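You operate a simulated robot arm through the tools that you are given. There is no shell and no other tool. Be economical: measure what you need, move in short steps, check, and stop when the job is done.

You are at the controls of a simulated robot arm. One attempt, no reset.

JOB
Tidy up at the worktop over the base door. At the end: two of the eggs from the worktop over the base door are on the worktop over the bins; the white soap bottle (marked "DISH SOAP") from the worktop over the base door is on the worktop over the bins; the beige brush from the worktop over the base door is on the worktop over the bins; whatever was shut is shut again. Leave all else as you found it, and nothing knocked over.
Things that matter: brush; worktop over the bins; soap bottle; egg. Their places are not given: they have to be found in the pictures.

It is judged by the outcome, as a careful person would: the job done as asked, and still so three seconds after it is handed in. It fails if anything else is knocked over, pushed out of place, dropped, spilled or broken.

ROBOT AND FRAMES
A 7-joint arm with a two-finger parallel gripper, fixed in place. Base frame: the origin is at the foot of the arm, x ahead of it, y to its left, z up; the work surface is at about z = 90. Readings come in cm, rad, newtons and seconds.
With the tool pointing down near the work surface it reaches from about 24 to 68 cm from the base axis. Its first joint turns from -1.152 to 1.152 rad. Payload 2.4 kg.
The tool frame sits at the grasp point between the pads (the TCP): z along the fingers, y along the line on which they close. The tips reach 3 cm beyond it. The gripper opens to 9.4 cm. The fingers are 2.8 cm wide and 1 cm thick; the gripper's body (5 by 9.6 cm) begins 5.5 cm behind the TCP.
Orientation is that of the tool frame in the base frame, as a unit quaternion [w, x, y, z]. With the fingers straight down and closing along the base's y, the tool's x points along the base's -x, its y along +y and its z along -z.

CONTROLS
- The arm moves only by the tool nudge_tool. Its argument "rows" is a list of rows, each an object of numbers (a shift or turn left out is 0, a gripper value left out holds the last): "ax", "ay", "az": the turn, a rotation vector about the tool's x, y, z in units of 6 degrees (1.0 is 6 degrees); "tx", "ty", "tz": the shift along the tool's x, y, z in units of 30 mm (1.0 is 30 mm); "fingers": the finger opening in mm, from 0 to 94. In form: [{"ax": .., "ay": .., "az": .., "tx": .., "ty": .., "tz": .., "fingers": ..}, ...]. A call has 1 to 20 rows; each row shifts and turns the commanded pose from where the row before left it, along the tool's axes as they then stand. A call with a number of a shift or a turn outside -1 to 1 is refused whole. Each row takes 0.2 s and may step no farther than 5 cm and 0.15 rad from the row before; otherwise, or with a gripper value out of range, the whole call is refused. Where a pose cannot be reached the arm comes as near as it can. A force on the tool above 40 N (or 10 N above the force at the start of the call, whichever is more), or a blocked arm, ends the call early, and 0.2 s more pass. The fingers move at their own pace (about 15.3 cm/s each) and stop on an object; they squeeze with about 43 N. The grip force told is the motor's: it shows also when the fingers shut on nothing. Time passes only in rows, and 0.2 s behind the last, so rows that do not move let the fingers close. It gives the time, the measured TCP pose, the force on the tool (base axes), the opening and the grip force at its end, in the units of the frame above (readings bear some noise), and new pictures: "show" is both (left out), scene, wrist or none.
- Cameras (640 x 400 px; columns grow to the right, rows downward): "scene" is fixed at [3.35, 47.56, 143.59]; the picture's right is [-0.77, -0.64, 0.00], its down [-0.41, 0.50, -0.76] and it looks along [0.48, -0.58, -0.65] (base axes); focal length 255 px, centre (320, 200). "wrist" rides on the gripper at [-3.7, 0, -5.8] in the tool frame; the picture's right is [0.00, -1.00, 0.00], its down [0.97, 0.00, -0.24] and it looks along [0.24, 0.00, 0.97] (tool axes); focal length 218 px, centre (320, 200).
- measure_at(camera, pixels): for up to 12 pixels [column, row] of the newest picture of that camera ("zoom" is the newest enlarged one), the place [x, y, z] in the base frame of the surface seen there, good to about 0.2 cm. It takes no simulated time.
- zoom(camera, box): a new picture of the part [left, top, right, bottom] of that camera's present view, enlarged. It takes no simulated time.
- sign_off(): hands the job in; it is judged then, once.

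Work in short steps. Measure before you move; look again where a grasp or a placing could have gone wrong, and mend it. You have 80 turns and 120 pictures in all, those below and enlarged ones among them. Open the gripper and draw the arm clear of the work before you hand the job in, unless the task says otherwise; then end with one line.

The tools are called after "Request:" by a JSON object that holds its "api" and its "payload". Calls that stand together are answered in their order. nudge_tool: Moves the arm, as the interface text tells. Its arguments: {"type":"object","properties":{"rows":{"type":"array"},"show":{"type":"string","enum":["both","scene","wrist","none"]}},"required":["rows"]} The other tools are called the same way: measure_at (camera, pixels) gives the place of the surface under pixels of a picture; zoom (camera, box) takes an enlarged picture of a part of a camera's view; sign_off () hands the job in.

At the start:

```text
time: 0.0
tcp_pos: [38.08, 13.79, 115.97]
tcp_rot: [0.0, 0.001, 1.0, 0.001]
force: [-0.2, -0.2, 0.5]
opening: 9.42
grip_force: 0.0
```

scene: 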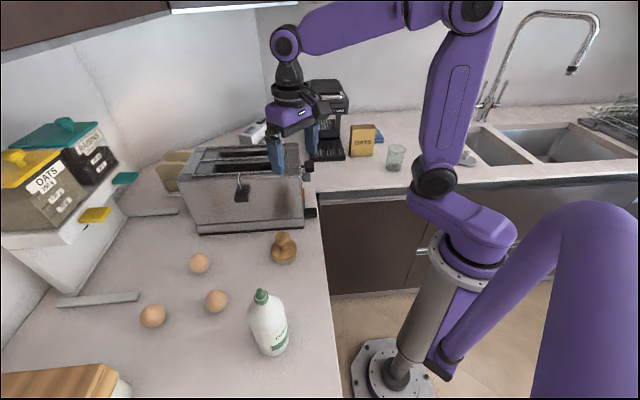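
wrist: 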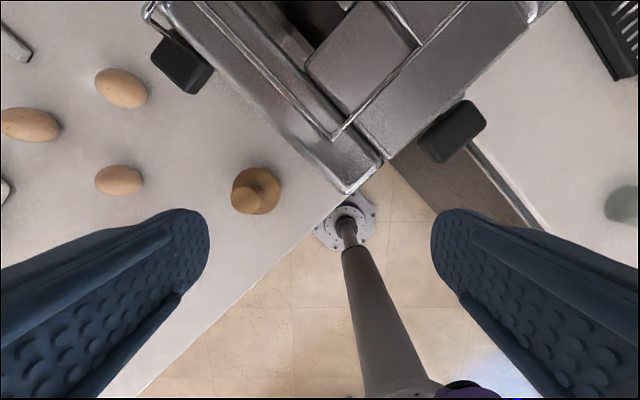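

The eggs (199,263), (216,301), (153,315), the soap bottle (268,322) and the brush (284,247) are on the near-left worktop. I'll measure these and enlarge the picture to identify the other worktop.

Request:
{"api": "measure_at", "payload": {"camera": "scene", "pixels": [[199, 263], [216, 301], [153, 315], [262, 296], [270, 345], [284, 240], [284, 260], [395, 155], [362, 140], [430, 180], [360, 180], [325, 185]]}}

Request:
{"api": "zoom", "payload": {"camera": "scene", "box": [240, 60, 480, 300]}}

Request:
{"api": "zoom", "payload": {"camera": "scene", "box": [0, 90, 340, 400]}}

```text
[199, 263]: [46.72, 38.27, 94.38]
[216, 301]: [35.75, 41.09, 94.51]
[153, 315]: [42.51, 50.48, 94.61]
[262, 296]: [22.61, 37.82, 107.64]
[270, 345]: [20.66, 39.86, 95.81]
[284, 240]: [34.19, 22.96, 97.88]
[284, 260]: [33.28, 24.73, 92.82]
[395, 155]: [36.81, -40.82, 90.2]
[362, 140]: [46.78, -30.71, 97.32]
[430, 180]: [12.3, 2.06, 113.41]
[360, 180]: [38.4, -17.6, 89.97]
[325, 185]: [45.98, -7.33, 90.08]
```

```text
1.67 times, centred on (360, 180) of scene
```

zoom: 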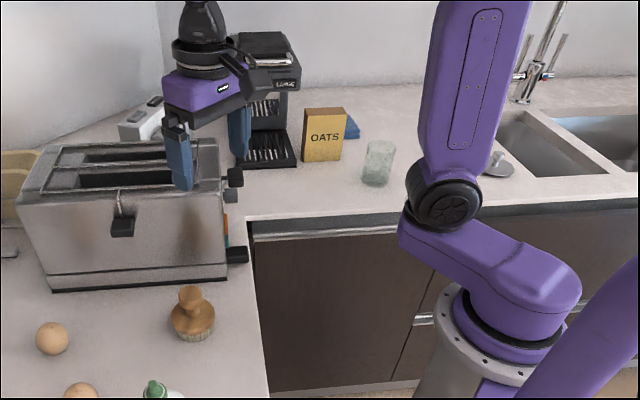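

```text
1.29 times, centred on (170, 245) of scene
```

zoom: 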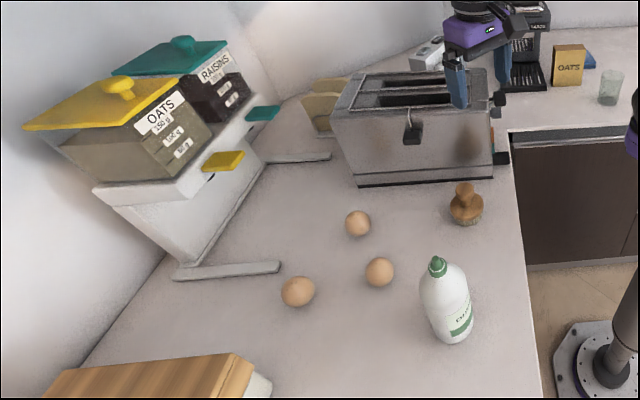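

The objects are clear. The right run, with the dark front and wide handle under it, looks like the bins. I'll measure its clutter, edges and the toaster before moving.

Request:
{"api": "measure_at", "payload": {"camera": "scene", "pixels": [[325, 82], [345, 155], [318, 158], [350, 156], [374, 156], [390, 168], [404, 150], [340, 192], [410, 183], [303, 190], [250, 150], [470, 155]]}}

Request:
{"api": "measure_at", "payload": {"camera": "scene", "pixels": [[192, 148], [195, 230], [302, 220], [330, 205], [330, 230], [410, 215], [430, 240], [400, 230], [324, 270], [335, 340], [330, 300], [260, 292]]}}

Request:
{"api": "zoom", "payload": {"camera": "scene", "box": [300, 70, 440, 200]}}

```text
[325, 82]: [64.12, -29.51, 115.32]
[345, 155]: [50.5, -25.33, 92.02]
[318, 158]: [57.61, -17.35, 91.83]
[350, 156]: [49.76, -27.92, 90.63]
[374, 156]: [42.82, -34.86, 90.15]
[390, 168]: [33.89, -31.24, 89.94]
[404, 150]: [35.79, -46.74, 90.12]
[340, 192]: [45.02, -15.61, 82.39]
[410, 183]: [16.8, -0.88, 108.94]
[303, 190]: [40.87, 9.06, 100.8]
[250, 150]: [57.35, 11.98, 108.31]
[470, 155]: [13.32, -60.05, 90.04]
```

```text
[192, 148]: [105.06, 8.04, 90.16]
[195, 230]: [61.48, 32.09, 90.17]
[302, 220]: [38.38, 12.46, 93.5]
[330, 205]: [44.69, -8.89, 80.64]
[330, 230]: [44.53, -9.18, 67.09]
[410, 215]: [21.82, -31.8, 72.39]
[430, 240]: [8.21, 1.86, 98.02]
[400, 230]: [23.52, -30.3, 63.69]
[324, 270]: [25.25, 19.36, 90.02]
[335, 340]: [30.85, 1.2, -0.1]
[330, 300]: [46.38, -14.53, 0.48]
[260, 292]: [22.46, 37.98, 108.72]
```

```text
3.08 times, centred on (370, 135) of scene
```

zoom: 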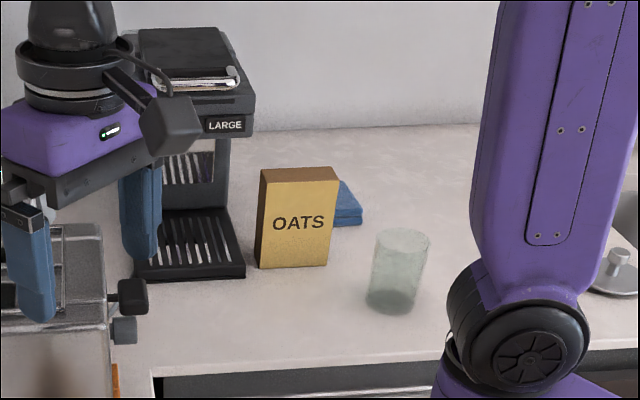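

The runs lie at 45° to the base. The right run has a free strip roughly from (47,-16) to (30,-33). I'll rise a little and go over the eggs and brush to look down.

Request:
{"api": "nudge_tool", "payload": {"rows": [{"tz": -1}, {"ty": 1}, {"ty": 1}, {"ty": 1}, {"ty": 1}, {"ty": 1}, {"ty": 1}, {}], "show": "wrist"}}

```text
time: 1.8
tcp_pos: [37.95, 31.7, 119.02]
tcp_rot: [0.0, 0.0, 1.0, 0.001]
force: [-0.5, -0.4, -0.1]
opening: 9.41
grip_force: 0.0
```

wrist: 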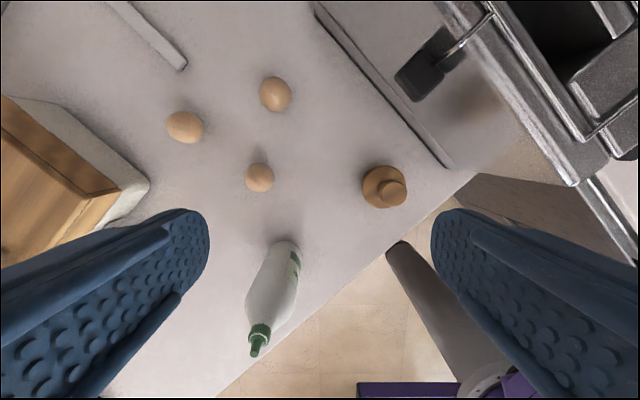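

From above: eggs at (275,94), (185,127), (259,177); brush at (384,187), knob (391,193); bottle at (275,275). I'll enlarge and measure their outlines.

Request:
{"api": "zoom", "payload": {"camera": "wrist", "box": [150, 60, 430, 235]}}

Request:
{"api": "measure_at", "payload": {"camera": "wrist", "pixels": [[275, 94], [259, 177], [185, 127], [262, 94], [289, 94], [275, 79], [275, 109], [247, 177], [273, 177], [259, 165], [259, 190], [391, 193]]}}

Request:
{"api": "measure_at", "payload": {"camera": "wrist", "pixels": [[366, 187], [402, 180], [378, 170], [382, 206], [285, 243], [299, 265], [262, 262], [261, 328], [255, 352], [248, 300], [296, 292], [259, 338]]}}

```text
2.29 times, centred on (290, 148) of wrist
```

zoom: 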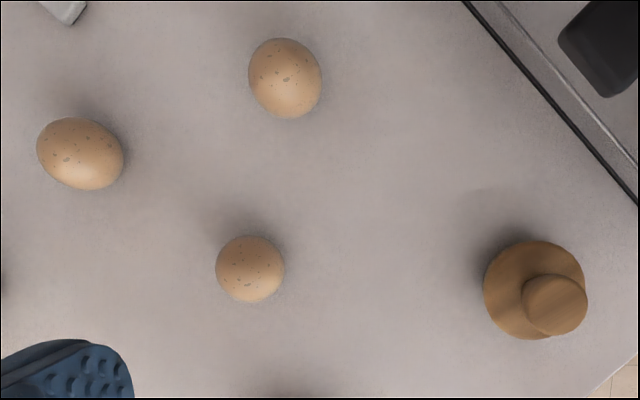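

```text
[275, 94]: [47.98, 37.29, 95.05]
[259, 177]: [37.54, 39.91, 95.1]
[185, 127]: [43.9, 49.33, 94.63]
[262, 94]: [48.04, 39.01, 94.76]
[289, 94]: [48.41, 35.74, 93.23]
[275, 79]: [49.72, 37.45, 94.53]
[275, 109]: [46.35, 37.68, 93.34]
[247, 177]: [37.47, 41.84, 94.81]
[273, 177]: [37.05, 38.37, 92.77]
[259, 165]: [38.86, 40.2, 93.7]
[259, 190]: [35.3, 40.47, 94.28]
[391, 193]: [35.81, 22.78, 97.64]
```

```text
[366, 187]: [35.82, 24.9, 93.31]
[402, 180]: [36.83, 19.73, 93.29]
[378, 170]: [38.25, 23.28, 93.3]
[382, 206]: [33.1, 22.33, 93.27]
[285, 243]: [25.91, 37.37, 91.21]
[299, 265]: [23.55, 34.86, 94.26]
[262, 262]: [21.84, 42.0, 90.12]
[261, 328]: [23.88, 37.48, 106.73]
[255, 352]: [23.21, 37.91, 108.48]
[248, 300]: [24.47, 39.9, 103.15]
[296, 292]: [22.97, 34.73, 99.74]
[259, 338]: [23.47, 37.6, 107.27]
```

The brush head is about 5 cm across, centred near (35.5,22.4), top 93.3, with the knob to 97.7. I'll check the toaster lever's clearance before descending there.

Request:
{"api": "measure_at", "payload": {"camera": "wrist", "pixels": [[403, 80], [425, 90], [440, 60], [450, 165], [400, 110], [570, 180], [320, 15], [465, 175]]}}

Request:
{"api": "measure_at", "payload": {"camera": "zoom", "pixels": [[485, 290], [585, 270], [530, 241], [530, 338], [555, 304], [525, 300], [587, 300], [250, 236], [250, 302], [250, 270], [285, 78], [80, 153]]}}

```text
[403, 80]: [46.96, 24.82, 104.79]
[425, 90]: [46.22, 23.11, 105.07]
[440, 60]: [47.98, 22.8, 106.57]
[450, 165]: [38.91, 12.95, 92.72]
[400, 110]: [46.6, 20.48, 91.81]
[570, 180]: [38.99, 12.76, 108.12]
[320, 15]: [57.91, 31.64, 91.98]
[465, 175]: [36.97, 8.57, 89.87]
```

```text
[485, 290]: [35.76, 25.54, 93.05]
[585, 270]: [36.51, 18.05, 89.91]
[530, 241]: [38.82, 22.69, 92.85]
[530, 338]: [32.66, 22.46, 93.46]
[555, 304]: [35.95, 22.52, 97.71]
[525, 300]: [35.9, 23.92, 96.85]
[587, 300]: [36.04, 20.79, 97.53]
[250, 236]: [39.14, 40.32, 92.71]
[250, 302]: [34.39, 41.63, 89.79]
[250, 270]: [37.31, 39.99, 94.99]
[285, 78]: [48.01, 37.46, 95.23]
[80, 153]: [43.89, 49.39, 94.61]
```

The brush head spans x 32.6–38.8 with its centre about (35.75,22.4), and the lever is well clear at x≥46. Moving above the brush and partly down.

Request:
{"api": "nudge_tool", "payload": {"rows": [{"ty": -1, "tx": 0.25}, {"ty": -1, "tx": 0.25}, {"ty": -1, "tx": 0.23}, {"ty": -0.1, "tz": 1}, {"tz": 1}, {"tz": 1}, {"tz": 1}, {"tz": 0.8}, {}], "show": "both"}}

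```text
time: 3.8
tcp_pos: [35.62, 22.47, 104.5]
tcp_rot: [0.001, -0.001, 1.0, 0.0]
force: [0.6, 0.1, 0.1]
opening: 9.41
grip_force: 0.0
```

scene: 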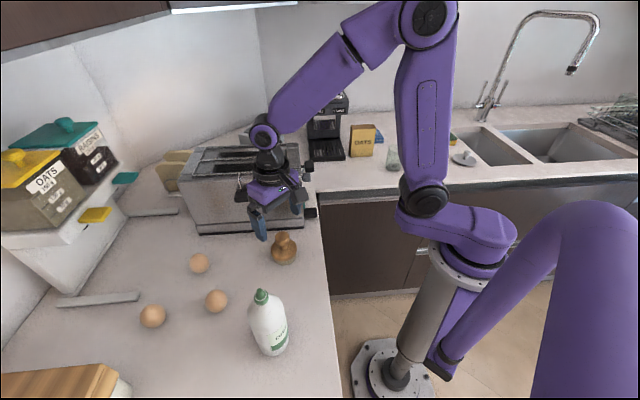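
wrist: 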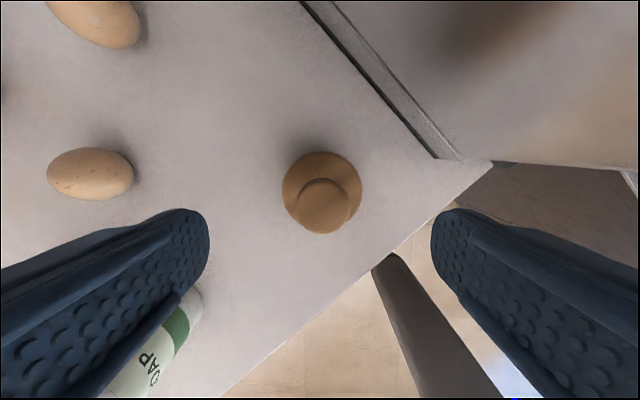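

The brush is at (322,192) between the fingers. I'll check its centre in x once more.

Request:
{"api": "measure_at", "payload": {"camera": "wrist", "pixels": [[321, 155], [285, 190], [360, 190], [325, 205], [325, 232], [300, 225]]}}

```text
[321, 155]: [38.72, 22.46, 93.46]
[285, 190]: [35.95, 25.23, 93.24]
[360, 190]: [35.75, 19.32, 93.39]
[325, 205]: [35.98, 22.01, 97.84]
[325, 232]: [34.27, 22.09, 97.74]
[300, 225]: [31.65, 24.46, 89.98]
```

Centre (35.8,22.3) confirmed. Descending to TCP z≈93.8 and closing.

Request:
{"api": "nudge_tool", "payload": {"rows": [{"tz": 1, "tx": -0.05, "ty": -0.05}, {"tz": 1}, {"tz": 1}, {"tz": 0.56}, {}, {"fingers": 0}, {}, {}, {}], "show": "wrist"}}

```text
time: 5.8
tcp_pos: [35.7, 22.37, 93.72]
tcp_rot: [0.0, 0.0, 1.0, -0.001]
force: [0.0, 0.5, -0.2]
opening: 6.37
grip_force: 43.1
```

wrist: 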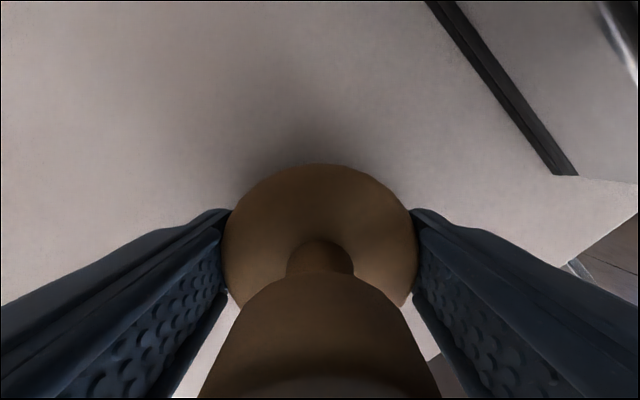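

The brush is held (opening 6.37, 43 N). Lifting clear of the toaster and carrying it to the free strip of the right run.

Request:
{"api": "nudge_tool", "payload": {"rows": [{"tz": -0.5}, {"tz": -1}, {"tz": -1}, {"tz": -1}, {"tz": -1}, {"tz": -1}, {"tz": -1}, {"tz": -1}, {"tz": -1}, {"tz": -0.5}, {}], "show": "none"}}

Request:
{"api": "nudge_tool", "payload": {"rows": [{"ty": -0.98, "tx": -0.169}, {"ty": -0.98, "tx": -0.169}, {"ty": -0.98, "tx": -0.169}, {"ty": -0.98, "tx": -0.169}, {"ty": -0.98, "tx": -0.169}, {"ty": -0.98, "tx": -0.169}, {"ty": -0.98, "tx": -0.169}, {"ty": -0.98, "tx": -0.169}, {"ty": -0.98, "tx": -0.169}, {"ty": -0.98, "tx": -0.169}, {"ty": -0.98, "tx": -0.169}, {"ty": -0.98, "tx": -0.169}, {"ty": -0.98, "tx": -0.169}, {"ty": -0.98, "tx": -0.169}, {}, {}], "show": "both"}}

```text
time: 8.2
tcp_pos: [35.83, 22.49, 120.95]
tcp_rot: [0.0, -0.001, 1.0, 0.0]
force: [0.9, 0.9, -1.0]
opening: 6.38
grip_force: 42.4
```

```text
time: 11.6
tcp_pos: [43.18, -19.03, 120.69]
tcp_rot: [0.0, -0.001, 1.0, 0.0]
force: [-0.2, 0.2, -0.1]
opening: 6.35
grip_force: 42.6
```

scene: 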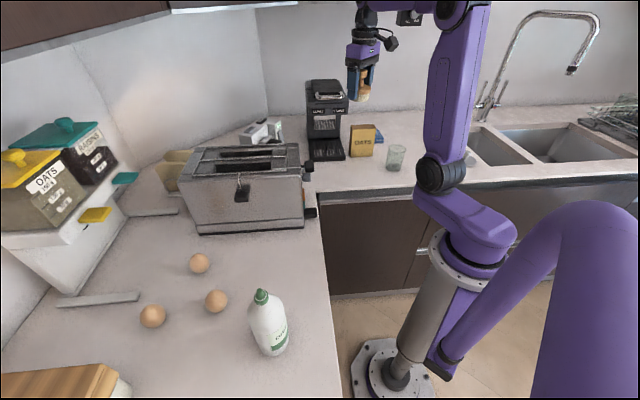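
wrist: 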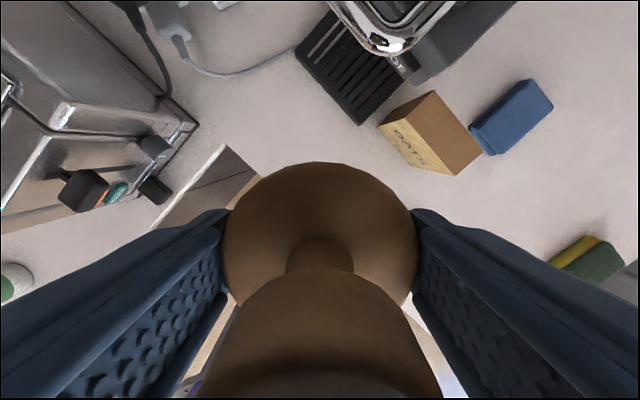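

Brush now hangs over the right run. I'll measure the corner (225,147), tray corner (360,123), box and free worktop around the landing place.

Request:
{"api": "measure_at", "payload": {"camera": "wrist", "pixels": [[226, 143], [262, 175], [360, 123], [298, 58], [450, 175], [385, 130], [285, 160], [240, 150], [215, 165], [180, 205], [153, 190], [575, 265]]}}

Request:
{"api": "measure_at", "payload": {"camera": "scene", "pixels": [[322, 190], [322, 194], [340, 187], [340, 191], [370, 184], [370, 189], [400, 179], [400, 184], [320, 176], [330, 198]]}}

Request:
{"api": "zoom", "payload": {"camera": "scene", "box": [290, 130, 450, 230]}}

```text
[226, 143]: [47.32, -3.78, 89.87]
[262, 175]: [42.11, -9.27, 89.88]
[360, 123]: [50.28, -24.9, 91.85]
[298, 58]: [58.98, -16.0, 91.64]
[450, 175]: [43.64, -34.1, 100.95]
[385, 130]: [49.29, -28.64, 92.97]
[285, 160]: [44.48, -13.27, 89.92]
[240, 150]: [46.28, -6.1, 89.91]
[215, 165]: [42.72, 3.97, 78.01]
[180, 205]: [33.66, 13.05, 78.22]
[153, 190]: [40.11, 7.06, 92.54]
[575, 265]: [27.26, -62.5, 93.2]
```

```text
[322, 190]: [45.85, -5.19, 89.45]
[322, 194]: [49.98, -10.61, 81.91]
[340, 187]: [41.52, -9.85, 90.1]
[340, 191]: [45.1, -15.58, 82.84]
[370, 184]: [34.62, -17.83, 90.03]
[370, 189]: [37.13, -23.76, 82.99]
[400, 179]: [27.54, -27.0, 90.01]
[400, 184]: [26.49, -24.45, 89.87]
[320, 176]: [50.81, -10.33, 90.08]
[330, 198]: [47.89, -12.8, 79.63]
```

```text
4.00 times, centred on (370, 180) of scene
```

zoom: 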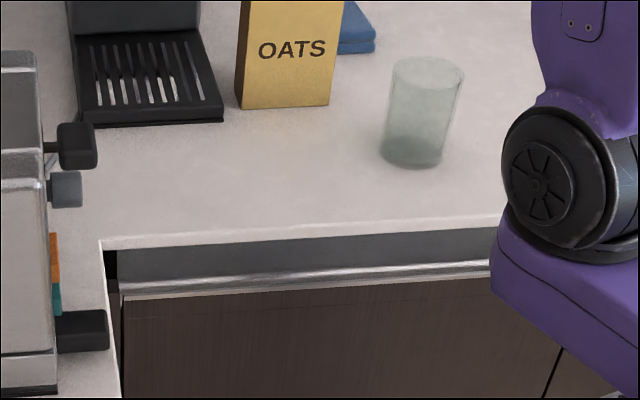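

The worktop's front edge lies on x−y≈51, the tray begins at (50,-25), and the landing spot (43.2,-19) is clear. Lowering the brush.

Request:
{"api": "nudge_tool", "payload": {"rows": [{"tz": 1}, {"tz": 1}, {"tz": 1}, {"tz": 1}, {"tz": 1}, {"tz": 1}, {"tz": 1}, {"tz": 1}, {"tz": 0.5}, {"tz": 0.3}, {}, {}], "show": "wrist"}}

```text
time: 14.2
tcp_pos: [42.99, -18.82, 94.47]
tcp_rot: [0.0, -0.001, 1.0, 0.0]
force: [-0.5, -1.1, -0.5]
opening: 6.38
grip_force: 42.8
```

wrist: 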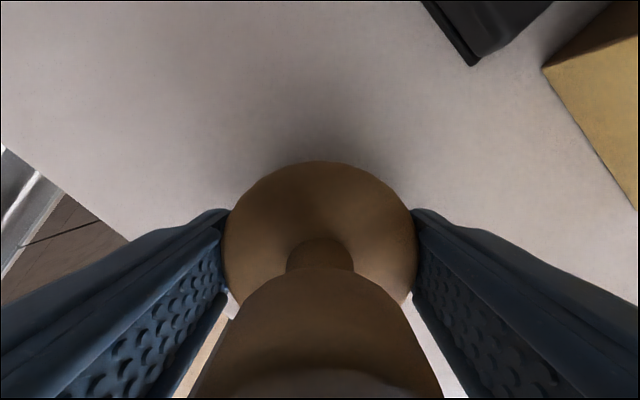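

About 0.7 cm remains. I lower it the rest gently, release and rise.

Request:
{"api": "nudge_tool", "payload": {"rows": [{"tz": 0.1}, {"tz": 0.08}, {"tz": 0.04}, {}, {"fingers": 80}, {}, {}], "show": "none"}}

Request:
{"api": "nudge_tool", "payload": {"rows": [{"tz": -0.5}, {"tz": -1}, {"tz": -1}, {"tz": -1}, {"tz": -1}, {"tz": -1}, {"tz": -1}, {"tz": -1}, {"tz": -1}, {"tz": -0.5}, {}], "show": "both"}}

```text
time: 15.8
tcp_pos: [43.12, -18.85, 93.76]
tcp_rot: [-0.001, -0.001, 1.0, 0.001]
force: [0.7, -0.2, 0.2]
opening: 8.03
grip_force: 0.0
```

```text
time: 18.2
tcp_pos: [43.08, -18.59, 120.9]
tcp_rot: [0.001, -0.001, 1.0, 0.0]
force: [0.1, 0.2, 0.1]
opening: 8.0
grip_force: 0.0
```

scene: 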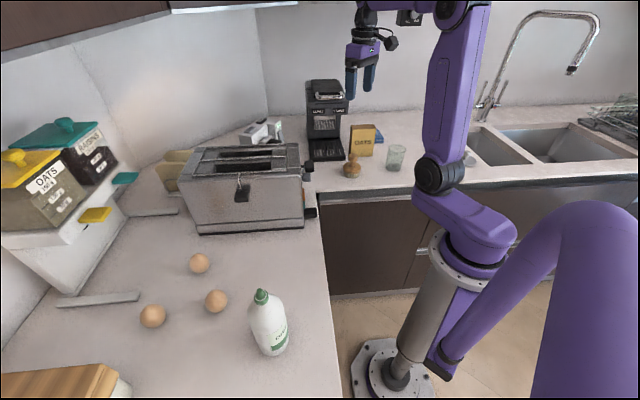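
wrist: 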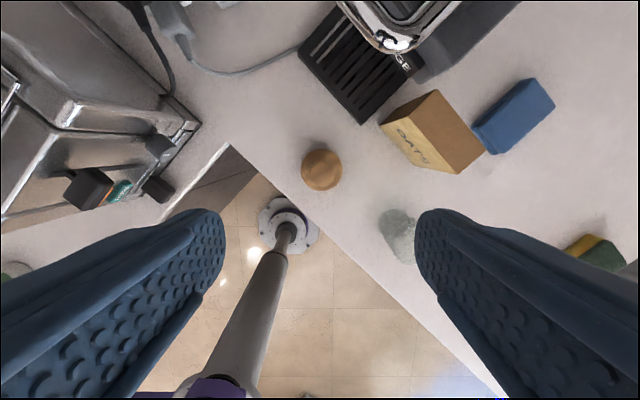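

Brush stands at (321,170), upright. The glass shows at (398,235); measuring it and the free space for the next items.

Request:
{"api": "measure_at", "payload": {"camera": "wrist", "pixels": [[398, 215], [395, 235], [388, 245], [380, 220], [410, 262], [321, 170], [450, 172], [360, 200], [340, 220], [390, 165], [405, 268]]}}

Request:
{"api": "measure_at", "payload": {"camera": "scene", "pixels": [[396, 147], [389, 165], [394, 169], [386, 150], [406, 150], [399, 168]]}}

Request:
{"api": "zoom", "payload": {"camera": "wrist", "box": [280, 100, 480, 280]}}

```text
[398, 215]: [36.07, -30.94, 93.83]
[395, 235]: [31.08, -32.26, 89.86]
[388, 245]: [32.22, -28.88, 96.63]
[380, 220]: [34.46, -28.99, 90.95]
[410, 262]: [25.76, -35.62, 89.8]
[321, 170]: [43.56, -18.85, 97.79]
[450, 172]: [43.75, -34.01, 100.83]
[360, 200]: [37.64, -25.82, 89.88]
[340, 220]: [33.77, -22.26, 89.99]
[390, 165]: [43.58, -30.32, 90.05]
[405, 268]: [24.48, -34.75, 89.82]
```

```text
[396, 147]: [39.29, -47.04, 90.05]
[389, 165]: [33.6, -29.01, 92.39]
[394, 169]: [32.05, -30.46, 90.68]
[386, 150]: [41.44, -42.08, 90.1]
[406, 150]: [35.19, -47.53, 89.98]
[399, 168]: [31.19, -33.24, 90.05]
```

```text
2.22 times, centred on (380, 190) of wrist
```

zoom: 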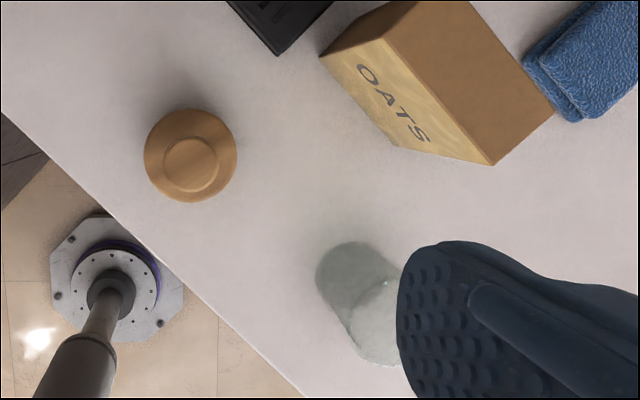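

Glass base is about (34,-31.3). Plan for free spots: egg A at (42.5,-27.5), egg B at (36,-39), soap last at (37.5,-23.5). Returning over the near egg at (37,40.1).

Request:
{"api": "nudge_tool", "payload": {"rows": [{"ty": 0.98, "tx": 0.1, "fingers": 75}, {"ty": 0.98, "tx": 0.1}, {"ty": 0.98, "tx": 0.1}, {"ty": 0.98, "tx": 0.1}, {"ty": 0.98, "tx": 0.1}, {"ty": 0.98, "tx": 0.1}, {"ty": 0.98, "tx": 0.1}, {"ty": 0.98, "tx": 0.1}, {"ty": 0.98, "tx": 0.1}, {"ty": 0.98, "tx": 0.1}, {"ty": 0.98, "tx": 0.1}, {"ty": 0.98, "tx": 0.1}, {"ty": 0.98, "tx": 0.1}, {"ty": 0.98, "tx": 0.1}, {"ty": 0.98, "tx": 0.1}, {"ty": 0.98, "tx": 0.1}, {"ty": 0.98, "tx": 0.1}, {"ty": 0.98, "tx": 0.1}, {"ty": 0.98, "tx": 0.1}, {"ty": 0.95, "tx": 0.1}], "show": "none"}}

Request:
{"api": "nudge_tool", "payload": {"rows": [{"tz": 1}, {"tz": 1}, {"tz": 1}, {"tz": 1}, {"tz": 1}, {}], "show": "wrist"}}

```text
time: 22.4
tcp_pos: [36.88, 39.76, 120.84]
tcp_rot: [0.0, 0.0, 1.0, 0.0]
force: [1.2, 0.1, 0.8]
opening: 7.48
grip_force: 0.1
```

```text
time: 23.8
tcp_pos: [36.96, 39.55, 105.7]
tcp_rot: [0.0, -0.001, 1.0, 0.0]
force: [-0.3, -0.3, 0.5]
opening: 7.51
grip_force: 0.1
```

wrist: 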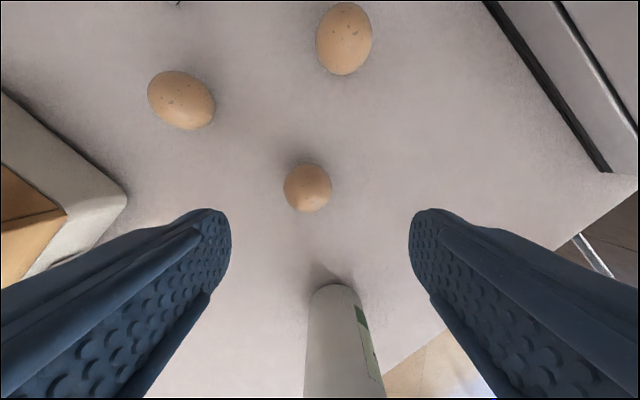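

The egg is at (308,188), the bottle behind at (340,340). Measuring the egg's edges.

Request:
{"api": "measure_at", "payload": {"camera": "wrist", "pixels": [[308, 188], [287, 188], [329, 188], [308, 167], [308, 208], [313, 195], [344, 38], [180, 100]]}}

```text
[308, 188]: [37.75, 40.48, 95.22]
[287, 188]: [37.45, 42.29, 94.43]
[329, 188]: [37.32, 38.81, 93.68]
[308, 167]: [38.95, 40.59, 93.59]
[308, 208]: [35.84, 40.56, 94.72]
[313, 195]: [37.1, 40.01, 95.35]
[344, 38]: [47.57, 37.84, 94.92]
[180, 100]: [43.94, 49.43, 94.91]
```

Egg centre is about (37.2,40.4). Adjusting and descending to z≈93.5, then closing.

Request:
{"api": "nudge_tool", "payload": {"rows": [{"tz": 1, "ty": 0.28, "tx": -0.08}, {"tz": 1}, {"tz": 1}, {"tz": 0.8}, {"tz": 0.25}, {}, {"fingers": 35}, {}, {}, {}], "show": "wrist"}}

```text
time: 26.0
tcp_pos: [37.2, 40.59, 93.49]
tcp_rot: [0.0, 0.0, 1.0, 0.0]
force: [0.0, -0.1, -0.2]
opening: 4.16
grip_force: 11.9
```

wrist: 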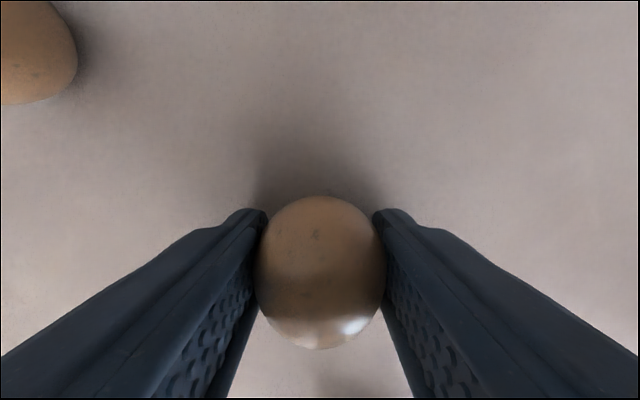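

Egg gripped gently (opening 4.16, 12 N). Lifting and carrying across at z≈121.

Request:
{"api": "nudge_tool", "payload": {"rows": [{"tz": -0.5}, {"tz": -0.8}, {"tz": -1}, {"tz": -1}, {"tz": -1}, {"tz": -1}, {"tz": -1}, {"tz": -1}, {"tz": -1}, {"tz": -0.8}, {}], "show": "wrist"}}

Request:
{"api": "nudge_tool", "payload": {"rows": [{"ty": -0.95, "tx": -0.08}, {"ty": -0.95, "tx": -0.08}, {"ty": -0.95, "tx": -0.08}, {"ty": -0.95, "tx": -0.08}, {"ty": -0.95, "tx": -0.08}, {"ty": -0.95, "tx": -0.08}, {"ty": -0.95, "tx": -0.08}, {"ty": -0.95, "tx": -0.08}, {"ty": -0.95, "tx": -0.08}, {"ty": -0.95, "tx": -0.08}, {"ty": -0.95, "tx": -0.08}, {"ty": -0.95, "tx": -0.08}, {"ty": -0.95, "tx": -0.08}, {"ty": -0.95, "tx": -0.08}, {"ty": -0.95, "tx": -0.08}, {"ty": -0.95, "tx": -0.08}, {"ty": -0.95, "tx": -0.08}, {"ty": -0.95, "tx": -0.08}, {"ty": -0.95, "tx": -0.08}, {"ty": -0.95, "tx": -0.08}], "show": "none"}}

Request:
{"api": "nudge_tool", "payload": {"rows": [{"ty": -0.95, "tx": -0.05}, {"ty": -0.95, "tx": -0.05}, {"ty": -0.95, "tx": -0.05}, {"ty": -0.8}, {}, {}], "show": "both"}}

```text
time: 28.4
tcp_pos: [37.2, 40.68, 120.88]
tcp_rot: [0.001, 0.0, 1.0, 0.0]
force: [0.1, 0.8, -1.2]
opening: 4.18
grip_force: 12.1
```

wrist: 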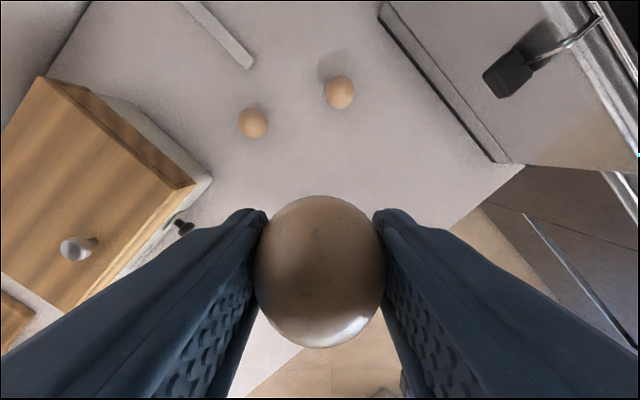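

```text
time: 32.6
tcp_pos: [41.95, -16.11, 121.07]
tcp_rot: [0.0, -0.001, 1.0, 0.0]
force: [0.0, -0.3, 0.0]
opening: 4.18
grip_force: 11.6
```

```text
time: 34.0
tcp_pos: [42.3, -27.18, 120.88]
tcp_rot: [-0.001, 0.0, 1.0, 0.0]
force: [-0.1, -0.7, 0.5]
opening: 4.17
grip_force: 12.1
```

scene: 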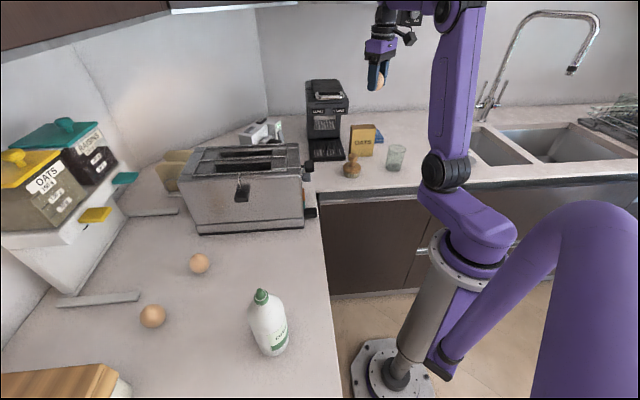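
wrist: 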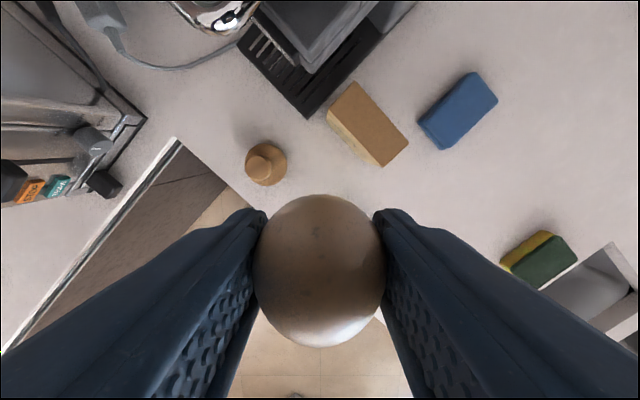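

Egg hovers over (42.3,-27.2). Checking the box and tray positions before lowering.

Request:
{"api": "measure_at", "payload": {"camera": "wrist", "pixels": [[328, 118], [372, 162], [408, 145], [356, 85], [305, 115], [262, 158], [345, 185], [308, 70], [440, 145], [300, 180]]}}

```text
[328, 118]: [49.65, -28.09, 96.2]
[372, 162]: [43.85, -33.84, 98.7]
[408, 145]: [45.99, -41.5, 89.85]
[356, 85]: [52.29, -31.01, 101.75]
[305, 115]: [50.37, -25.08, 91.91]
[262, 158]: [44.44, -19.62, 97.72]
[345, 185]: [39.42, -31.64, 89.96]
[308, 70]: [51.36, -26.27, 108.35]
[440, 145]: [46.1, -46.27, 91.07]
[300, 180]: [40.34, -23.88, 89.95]
```

The coffee machine head overhangs to (51.4,-26.3) at z 108, so I'll shift the landing spot away from it to (41.2,-26.2). Then I'll lower most of the way.

Request:
{"api": "nudge_tool", "payload": {"rows": [{"tx": 0.37, "ty": 0.33}, {"tz": 1}, {"tz": 1}, {"tz": 1}, {"tz": 1}, {"tz": 1}, {"tz": 1}, {"tz": 1}, {"tz": 0.7}, {"tz": 0.7}, {}, {}], "show": "both"}}

```text
time: 36.6
tcp_pos: [41.44, -26.37, 95.8]
tcp_rot: [0.0, 0.0, 1.0, 0.001]
force: [-0.6, -0.3, -0.6]
opening: 4.17
grip_force: 11.4
```

scene: 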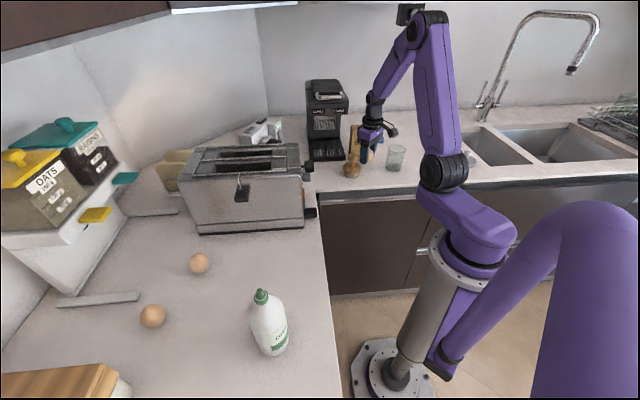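
wrist: 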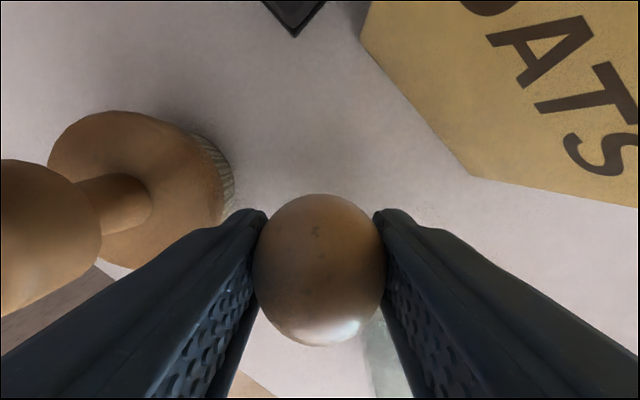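

Left finger is close to the brush, so I shift 0.8 cm away, lower the last 2.2 cm, and release with a small opening.

Request:
{"api": "nudge_tool", "payload": {"rows": [{"ty": -0.27}, {"tz": 0.4}, {"tz": 0.2}, {"tz": 0.13}, {}, {}, {"fingers": 42}, {"fingers": 46}, {"fingers": 54}, {}, {}], "show": "wrist"}}

```text
time: 39.0
tcp_pos: [41.44, -26.98, 93.47]
tcp_rot: [0.0, 0.0, 1.0, 0.0]
force: [-0.1, -0.3, -0.9]
opening: 5.37
grip_force: 0.1
```

wrist: 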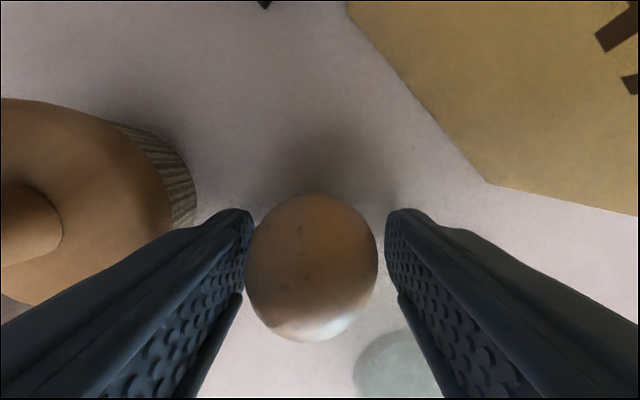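

Egg is free on the worktop between the fingers. Rising straight up.

Request:
{"api": "nudge_tool", "payload": {"rows": [{"tz": -0.4}, {"tz": -0.8}, {"tz": -1}, {"tz": -1}, {"tz": -1}, {"tz": -1}, {"tz": -1}, {"tz": -1}, {"tz": -1}, {"tz": -1}, {}], "show": "both"}}

```text
time: 41.4
tcp_pos: [41.27, -27.05, 121.49]
tcp_rot: [0.0, 0.0, 1.0, 0.0]
force: [0.5, -1.5, -0.7]
opening: 5.41
grip_force: 0.0
```

scene: 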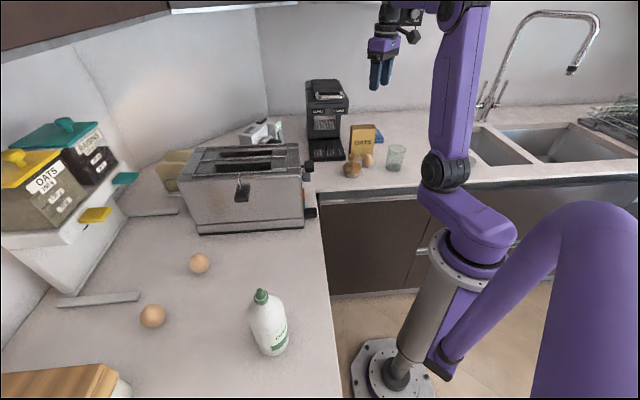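
wrist: 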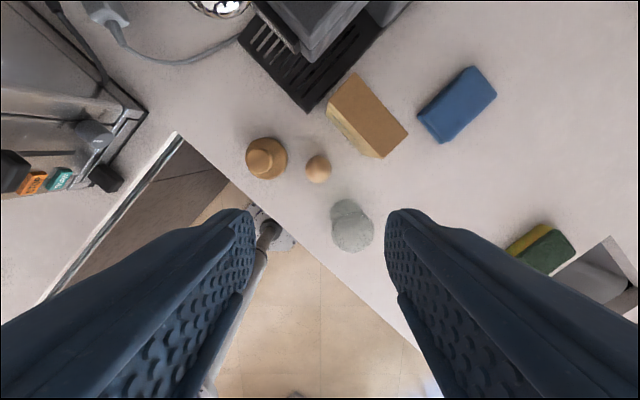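

Egg A rests at (318,168) beside the brush. Measuring it, and the candidate spots for egg B and the bottle.

Request:
{"api": "measure_at", "payload": {"camera": "wrist", "pixels": [[318, 168], [266, 158], [345, 212], [352, 205], [352, 245], [280, 200], [290, 215], [400, 190], [420, 200], [445, 200], [515, 240], [320, 250]]}}

```text
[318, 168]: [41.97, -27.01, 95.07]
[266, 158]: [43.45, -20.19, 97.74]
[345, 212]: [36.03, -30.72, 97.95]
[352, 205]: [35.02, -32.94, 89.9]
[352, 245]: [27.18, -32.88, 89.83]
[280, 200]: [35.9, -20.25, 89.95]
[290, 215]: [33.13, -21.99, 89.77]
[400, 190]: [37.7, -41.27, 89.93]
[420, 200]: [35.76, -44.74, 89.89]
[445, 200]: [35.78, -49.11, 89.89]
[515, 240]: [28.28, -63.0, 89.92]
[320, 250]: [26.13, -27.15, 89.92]
```

Egg A at (41.9,-26.9) is steady. Now to the second egg at about (48,37.5).

Request:
{"api": "nudge_tool", "payload": {"rows": [{"ty": 0.98, "tx": -0.1, "fingers": 75}, {"ty": 0.98, "tx": -0.1}, {"ty": 0.98, "tx": -0.1}, {"ty": 0.98, "tx": -0.1}, {"ty": 0.98, "tx": -0.1}, {"ty": 0.98, "tx": -0.1}, {"ty": 0.98, "tx": -0.1}, {"ty": 0.98, "tx": -0.1}, {"ty": 0.98, "tx": -0.1}, {"ty": 0.98, "tx": -0.1}, {"ty": 0.98, "tx": -0.1}, {"ty": 0.98, "tx": -0.1}, {"ty": 0.98, "tx": -0.1}, {"ty": 0.98, "tx": -0.1}, {"ty": 0.98, "tx": -0.1}, {"ty": 0.98, "tx": -0.1}, {"ty": 0.98, "tx": -0.1}, {"ty": 0.98, "tx": -0.1}, {"ty": 0.98, "tx": -0.1}, {"ty": 0.98, "tx": -0.1}], "show": "none"}}

Request:
{"api": "nudge_tool", "payload": {"rows": [{"ty": 0.9, "tx": -0.1}, {"ty": 0.9, "tx": -0.1}, {"tz": 1}, {"tz": 1}, {"tz": 1}, {"tz": 1}, {"tz": 1}, {}], "show": "both"}}

```text
time: 45.6
tcp_pos: [47.26, 31.34, 121.08]
tcp_rot: [-0.001, -0.002, 1.0, 0.0]
force: [-1.0, 0.5, 0.5]
opening: 7.49
grip_force: 0.0
```

```text
time: 47.4
tcp_pos: [47.84, 37.12, 106.23]
tcp_rot: [0.001, -0.001, 1.0, -0.001]
force: [-0.2, -0.2, 1.1]
opening: 7.52
grip_force: 0.1
```

scene: 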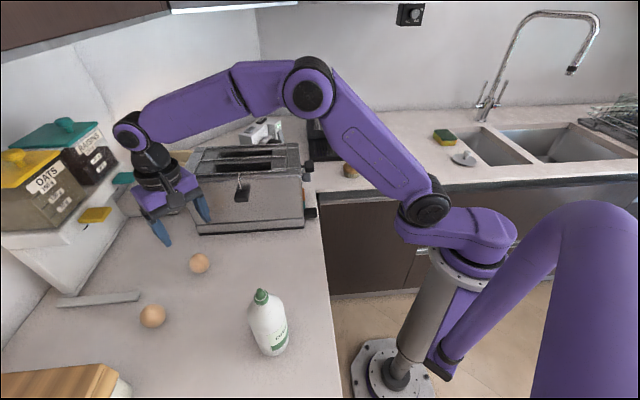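
wrist: 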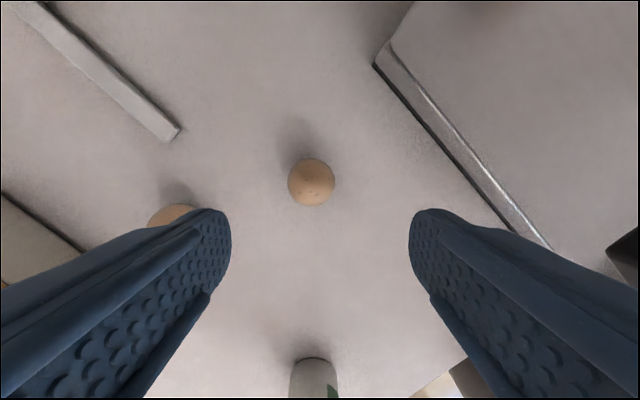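

Egg at (311,182). Measuring its edges.

Request:
{"api": "measure_at", "payload": {"camera": "wrist", "pixels": [[311, 182], [291, 182], [332, 182], [311, 161], [311, 202], [314, 190]]}}

```text
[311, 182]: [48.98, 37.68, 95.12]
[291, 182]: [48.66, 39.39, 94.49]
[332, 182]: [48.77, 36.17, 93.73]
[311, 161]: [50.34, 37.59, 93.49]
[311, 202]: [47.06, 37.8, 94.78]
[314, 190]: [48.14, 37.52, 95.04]
```

Egg centre about (48.5,37.7). Adjusting, descending and gripping gently as before.

Request:
{"api": "nudge_tool", "payload": {"rows": [{"tz": 1, "ty": 0.2, "tx": -0.2}, {"tz": 1}, {"tz": 1}, {"tz": 0.8}, {"tz": 0.43}, {}, {"fingers": 35}, {}, {}, {}], "show": "wrist"}}

```text
time: 49.6
tcp_pos: [48.82, 37.81, 93.35]
tcp_rot: [-0.001, -0.001, 1.0, 0.0]
force: [-0.4, 1.0, -0.8]
opening: 4.17
grip_force: 12.1
```

wrist: 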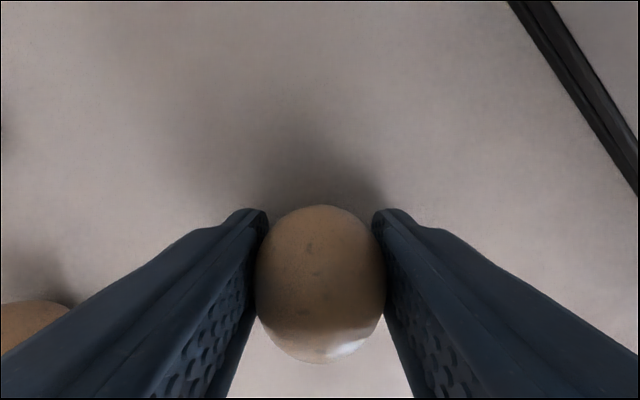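

Gripped (4.17 cm, 12 N). Lifting and carrying to above (37,-22).

Request:
{"api": "nudge_tool", "payload": {"rows": [{"tz": -0.5}, {"tz": -0.8}, {"tz": -1}, {"tz": -1}, {"tz": -1}, {"tz": -1}, {"tz": -1}, {"tz": -1}, {"tz": -1}, {"tz": -0.9}, {}], "show": "none"}}

Request:
{"api": "nudge_tool", "payload": {"rows": [{"ty": -0.97, "tx": 0.19}, {"ty": -0.97, "tx": 0.19}, {"ty": -0.97, "tx": 0.19}, {"ty": -0.97, "tx": 0.19}, {"ty": -0.97, "tx": 0.19}, {"ty": -0.97, "tx": 0.19}, {"ty": -0.97, "tx": 0.19}, {"ty": -0.97, "tx": 0.19}, {"ty": -0.97, "tx": 0.19}, {"ty": -0.97, "tx": 0.19}, {"ty": -0.97, "tx": 0.19}, {"ty": -0.97, "tx": 0.19}, {"ty": -0.97, "tx": 0.19}, {"ty": -0.97, "tx": 0.19}, {"ty": -0.97, "tx": 0.19}, {"ty": -0.97, "tx": 0.19}, {"ty": -0.97, "tx": 0.19}, {"ty": -0.97, "tx": 0.19}, {"ty": -0.97, "tx": 0.19}, {"ty": -0.97, "tx": 0.19}], "show": "none"}}

Request:
{"api": "nudge_tool", "payload": {"rows": [{"ty": -0.5}, {}, {}], "show": "wrist"}}

```text
time: 51.9
tcp_pos: [45.58, 35.4, 115.99]
tcp_rot: [-0.081, -0.001, 0.995, -0.065]
force: [0.1, -0.5, -0.9]
opening: 4.17
grip_force: 12.2
stopped in row 11: the arm was blocked; the commanded pose is now the measured one
```

```text
time: 56.0
tcp_pos: [35.84, -21.3, 125.05]
tcp_rot: [-0.083, 0.0, 0.994, -0.067]
force: [-1.1, 0.2, -0.7]
opening: 4.19
grip_force: 12.0
```

```text
time: 56.9
tcp_pos: [35.89, -22.87, 125.28]
tcp_rot: [-0.083, -0.001, 0.994, -0.067]
force: [-0.7, 0.2, -0.5]
opening: 4.17
grip_force: 11.7
```

wrist: 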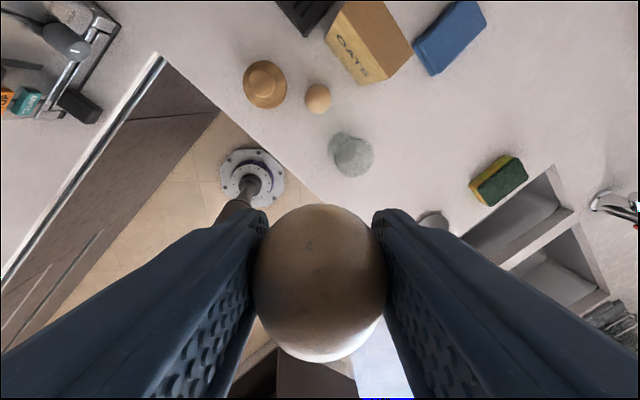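

The lift was blocked near the end (arm near its limit or an overhead cabinet), leaving the tool tilted about 12°. The egg is still held. I'll turn the tool upright and look at the whole scene for any disturbance.

Request:
{"api": "nudge_tool", "payload": {"rows": [{"ax": -0.43, "ay": -0.53}, {"ax": -0.43, "ay": -0.53}, {"ax": -0.42, "ay": -0.53}, {}, {}], "show": "both"}}

```text
time: 58.0
tcp_pos: [36.05, -22.63, 125.32]
tcp_rot: [-0.001, 0.0, 1.0, 0.0]
force: [0.4, 0.1, -0.5]
opening: 4.18
grip_force: 12.3
```

scene: 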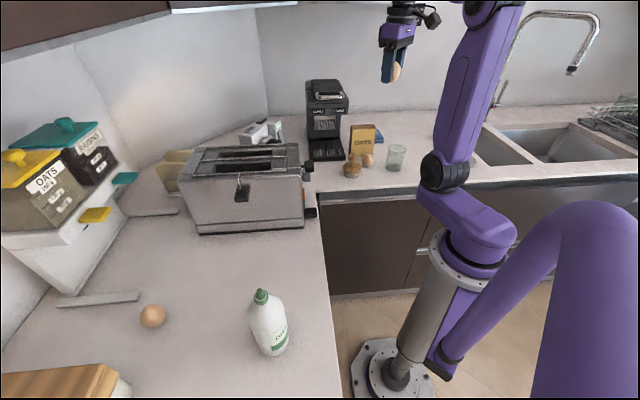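
wrist: 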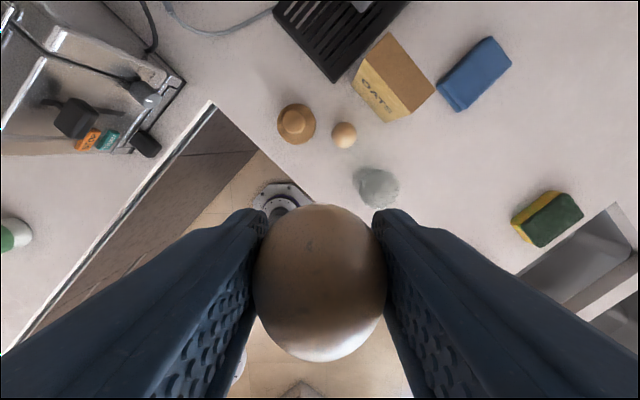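

Everything is in place and the tool is upright. Shifting to (37,-22) and lowering to about z 96.

Request:
{"api": "nudge_tool", "payload": {"rows": [{"tx": -0.32, "ty": 0.2}, {"tz": 1}, {"tz": 1}, {"tz": 1}, {"tz": 1}, {"tz": 1}, {"tz": 1}, {"tz": 1}, {"tz": 1}, {"tz": 1}, {"tz": 0.8}, {}, {}], "show": "both"}}

```text
time: 60.9
tcp_pos: [36.89, -22.16, 95.83]
tcp_rot: [0.0, -0.001, 1.0, -0.001]
force: [0.9, 0.0, -0.1]
opening: 4.19
grip_force: 11.9
```

scene: 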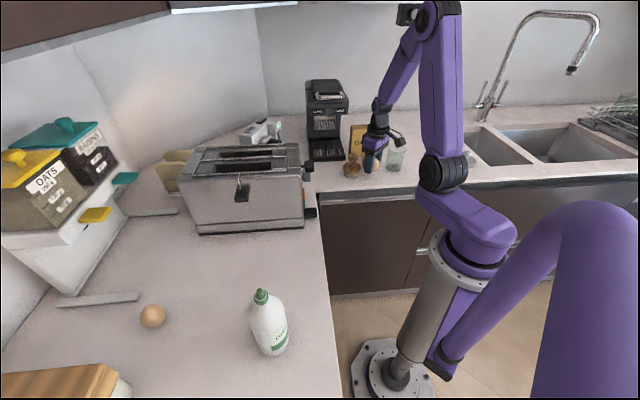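
wrist: 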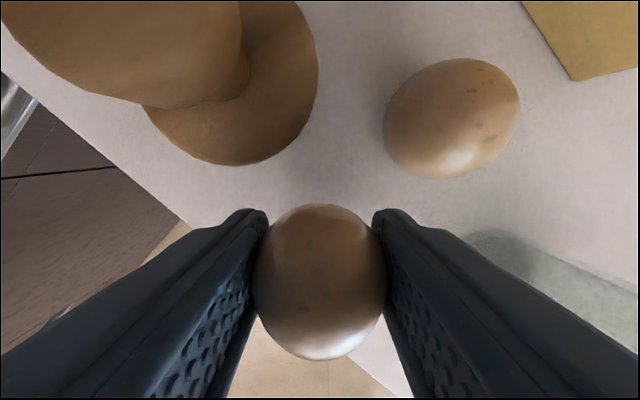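

Clear of brush and egg A. Lowering the last 2.3 cm and releasing gently.

Request:
{"api": "nudge_tool", "payload": {"rows": [{"tz": 0.4}, {"tz": 0.25}, {"tz": 0.14}, {}, {}, {"fingers": 42}, {"fingers": 46}, {"fingers": 54}, {}, {}], "show": "none"}}

Request:
{"api": "nudge_tool", "payload": {"rows": [{"tz": -0.4}, {"tz": -0.8}, {"tz": -1}, {"tz": -1}, {"tz": -1}, {"tz": -1}, {"tz": -1}, {"tz": -1}, {"tz": -1}, {"tz": -1}, {}], "show": "both"}}

```text
time: 63.0
tcp_pos: [37.08, -22.17, 93.32]
tcp_rot: [0.0, -0.001, 1.0, 0.0]
force: [-0.9, 0.1, -0.8]
opening: 5.37
grip_force: 0.0
```

```text
time: 65.5
tcp_pos: [36.64, -22.0, 120.93]
tcp_rot: [0.0, -0.001, 1.0, -0.001]
force: [0.0, 0.5, 0.7]
opening: 5.41
grip_force: 0.1
```

scene: 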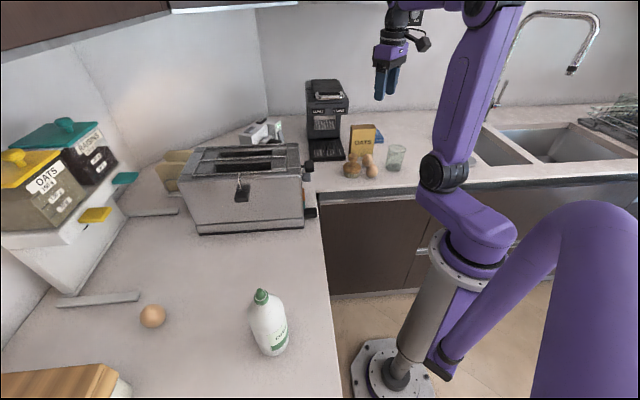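
wrist: 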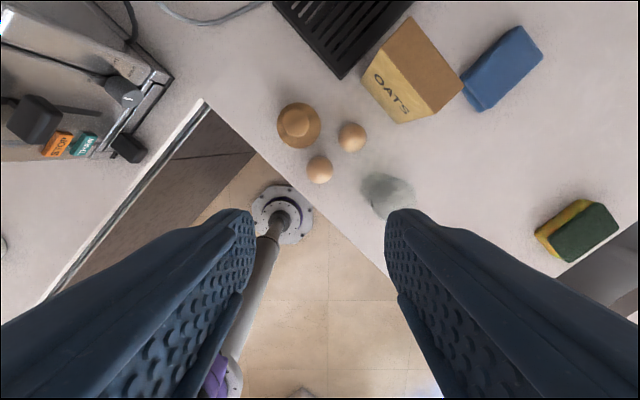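

Both eggs rest steadily at (352,137) and (320,170). Now to the bottle near (23.5,37.5), approached at z≈121.

Request:
{"api": "nudge_tool", "payload": {"rows": [{"ty": 0.98, "tx": 0.2, "fingers": 94}, {"ty": 0.98, "tx": 0.2}, {"ty": 0.98, "tx": 0.2}, {"ty": 0.98, "tx": 0.2}, {"ty": 0.98, "tx": 0.2}, {"ty": 0.98, "tx": 0.2}, {"ty": 0.98, "tx": 0.2}, {"ty": 0.98, "tx": 0.2}, {"ty": 0.98, "tx": 0.2}, {"ty": 0.98, "tx": 0.2}, {"ty": 0.98, "tx": 0.2}, {"ty": 0.98, "tx": 0.2}, {"ty": 0.98, "tx": 0.2}, {"ty": 0.98, "tx": 0.2}, {"ty": 0.98, "tx": 0.2}, {"ty": 0.98, "tx": 0.2}, {"ty": 0.98, "tx": 0.2}, {"ty": 0.98, "tx": 0.2}, {"ty": 0.98, "tx": 0.2}, {"ty": 0.98, "tx": 0.2}], "show": "none"}}

Request:
{"api": "nudge_tool", "payload": {"rows": [{}, {}], "show": "both"}}

```text
time: 69.7
tcp_pos: [24.68, 36.52, 121.13]
tcp_rot: [0.0, 0.0, 1.0, 0.0]
force: [0.3, -0.2, -0.2]
opening: 9.41
grip_force: 0.1
```

```text
time: 70.2
tcp_pos: [24.57, 36.46, 121.1]
tcp_rot: [-0.001, 0.0, 1.0, 0.0]
force: [-0.7, -0.5, 0.4]
opening: 9.42
grip_force: 0.1
```

scene: 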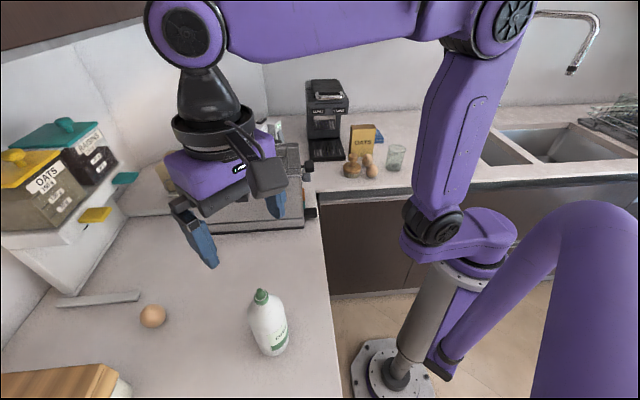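
wrist: 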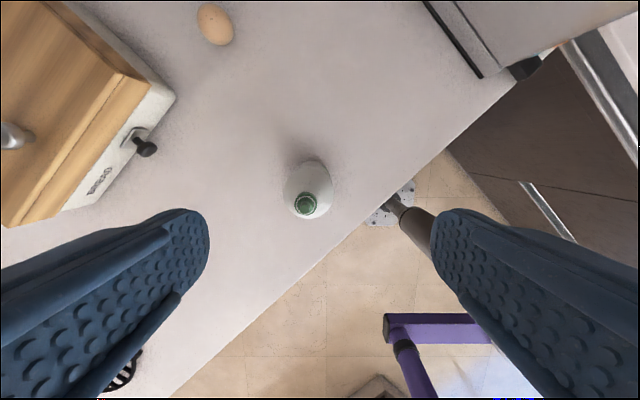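

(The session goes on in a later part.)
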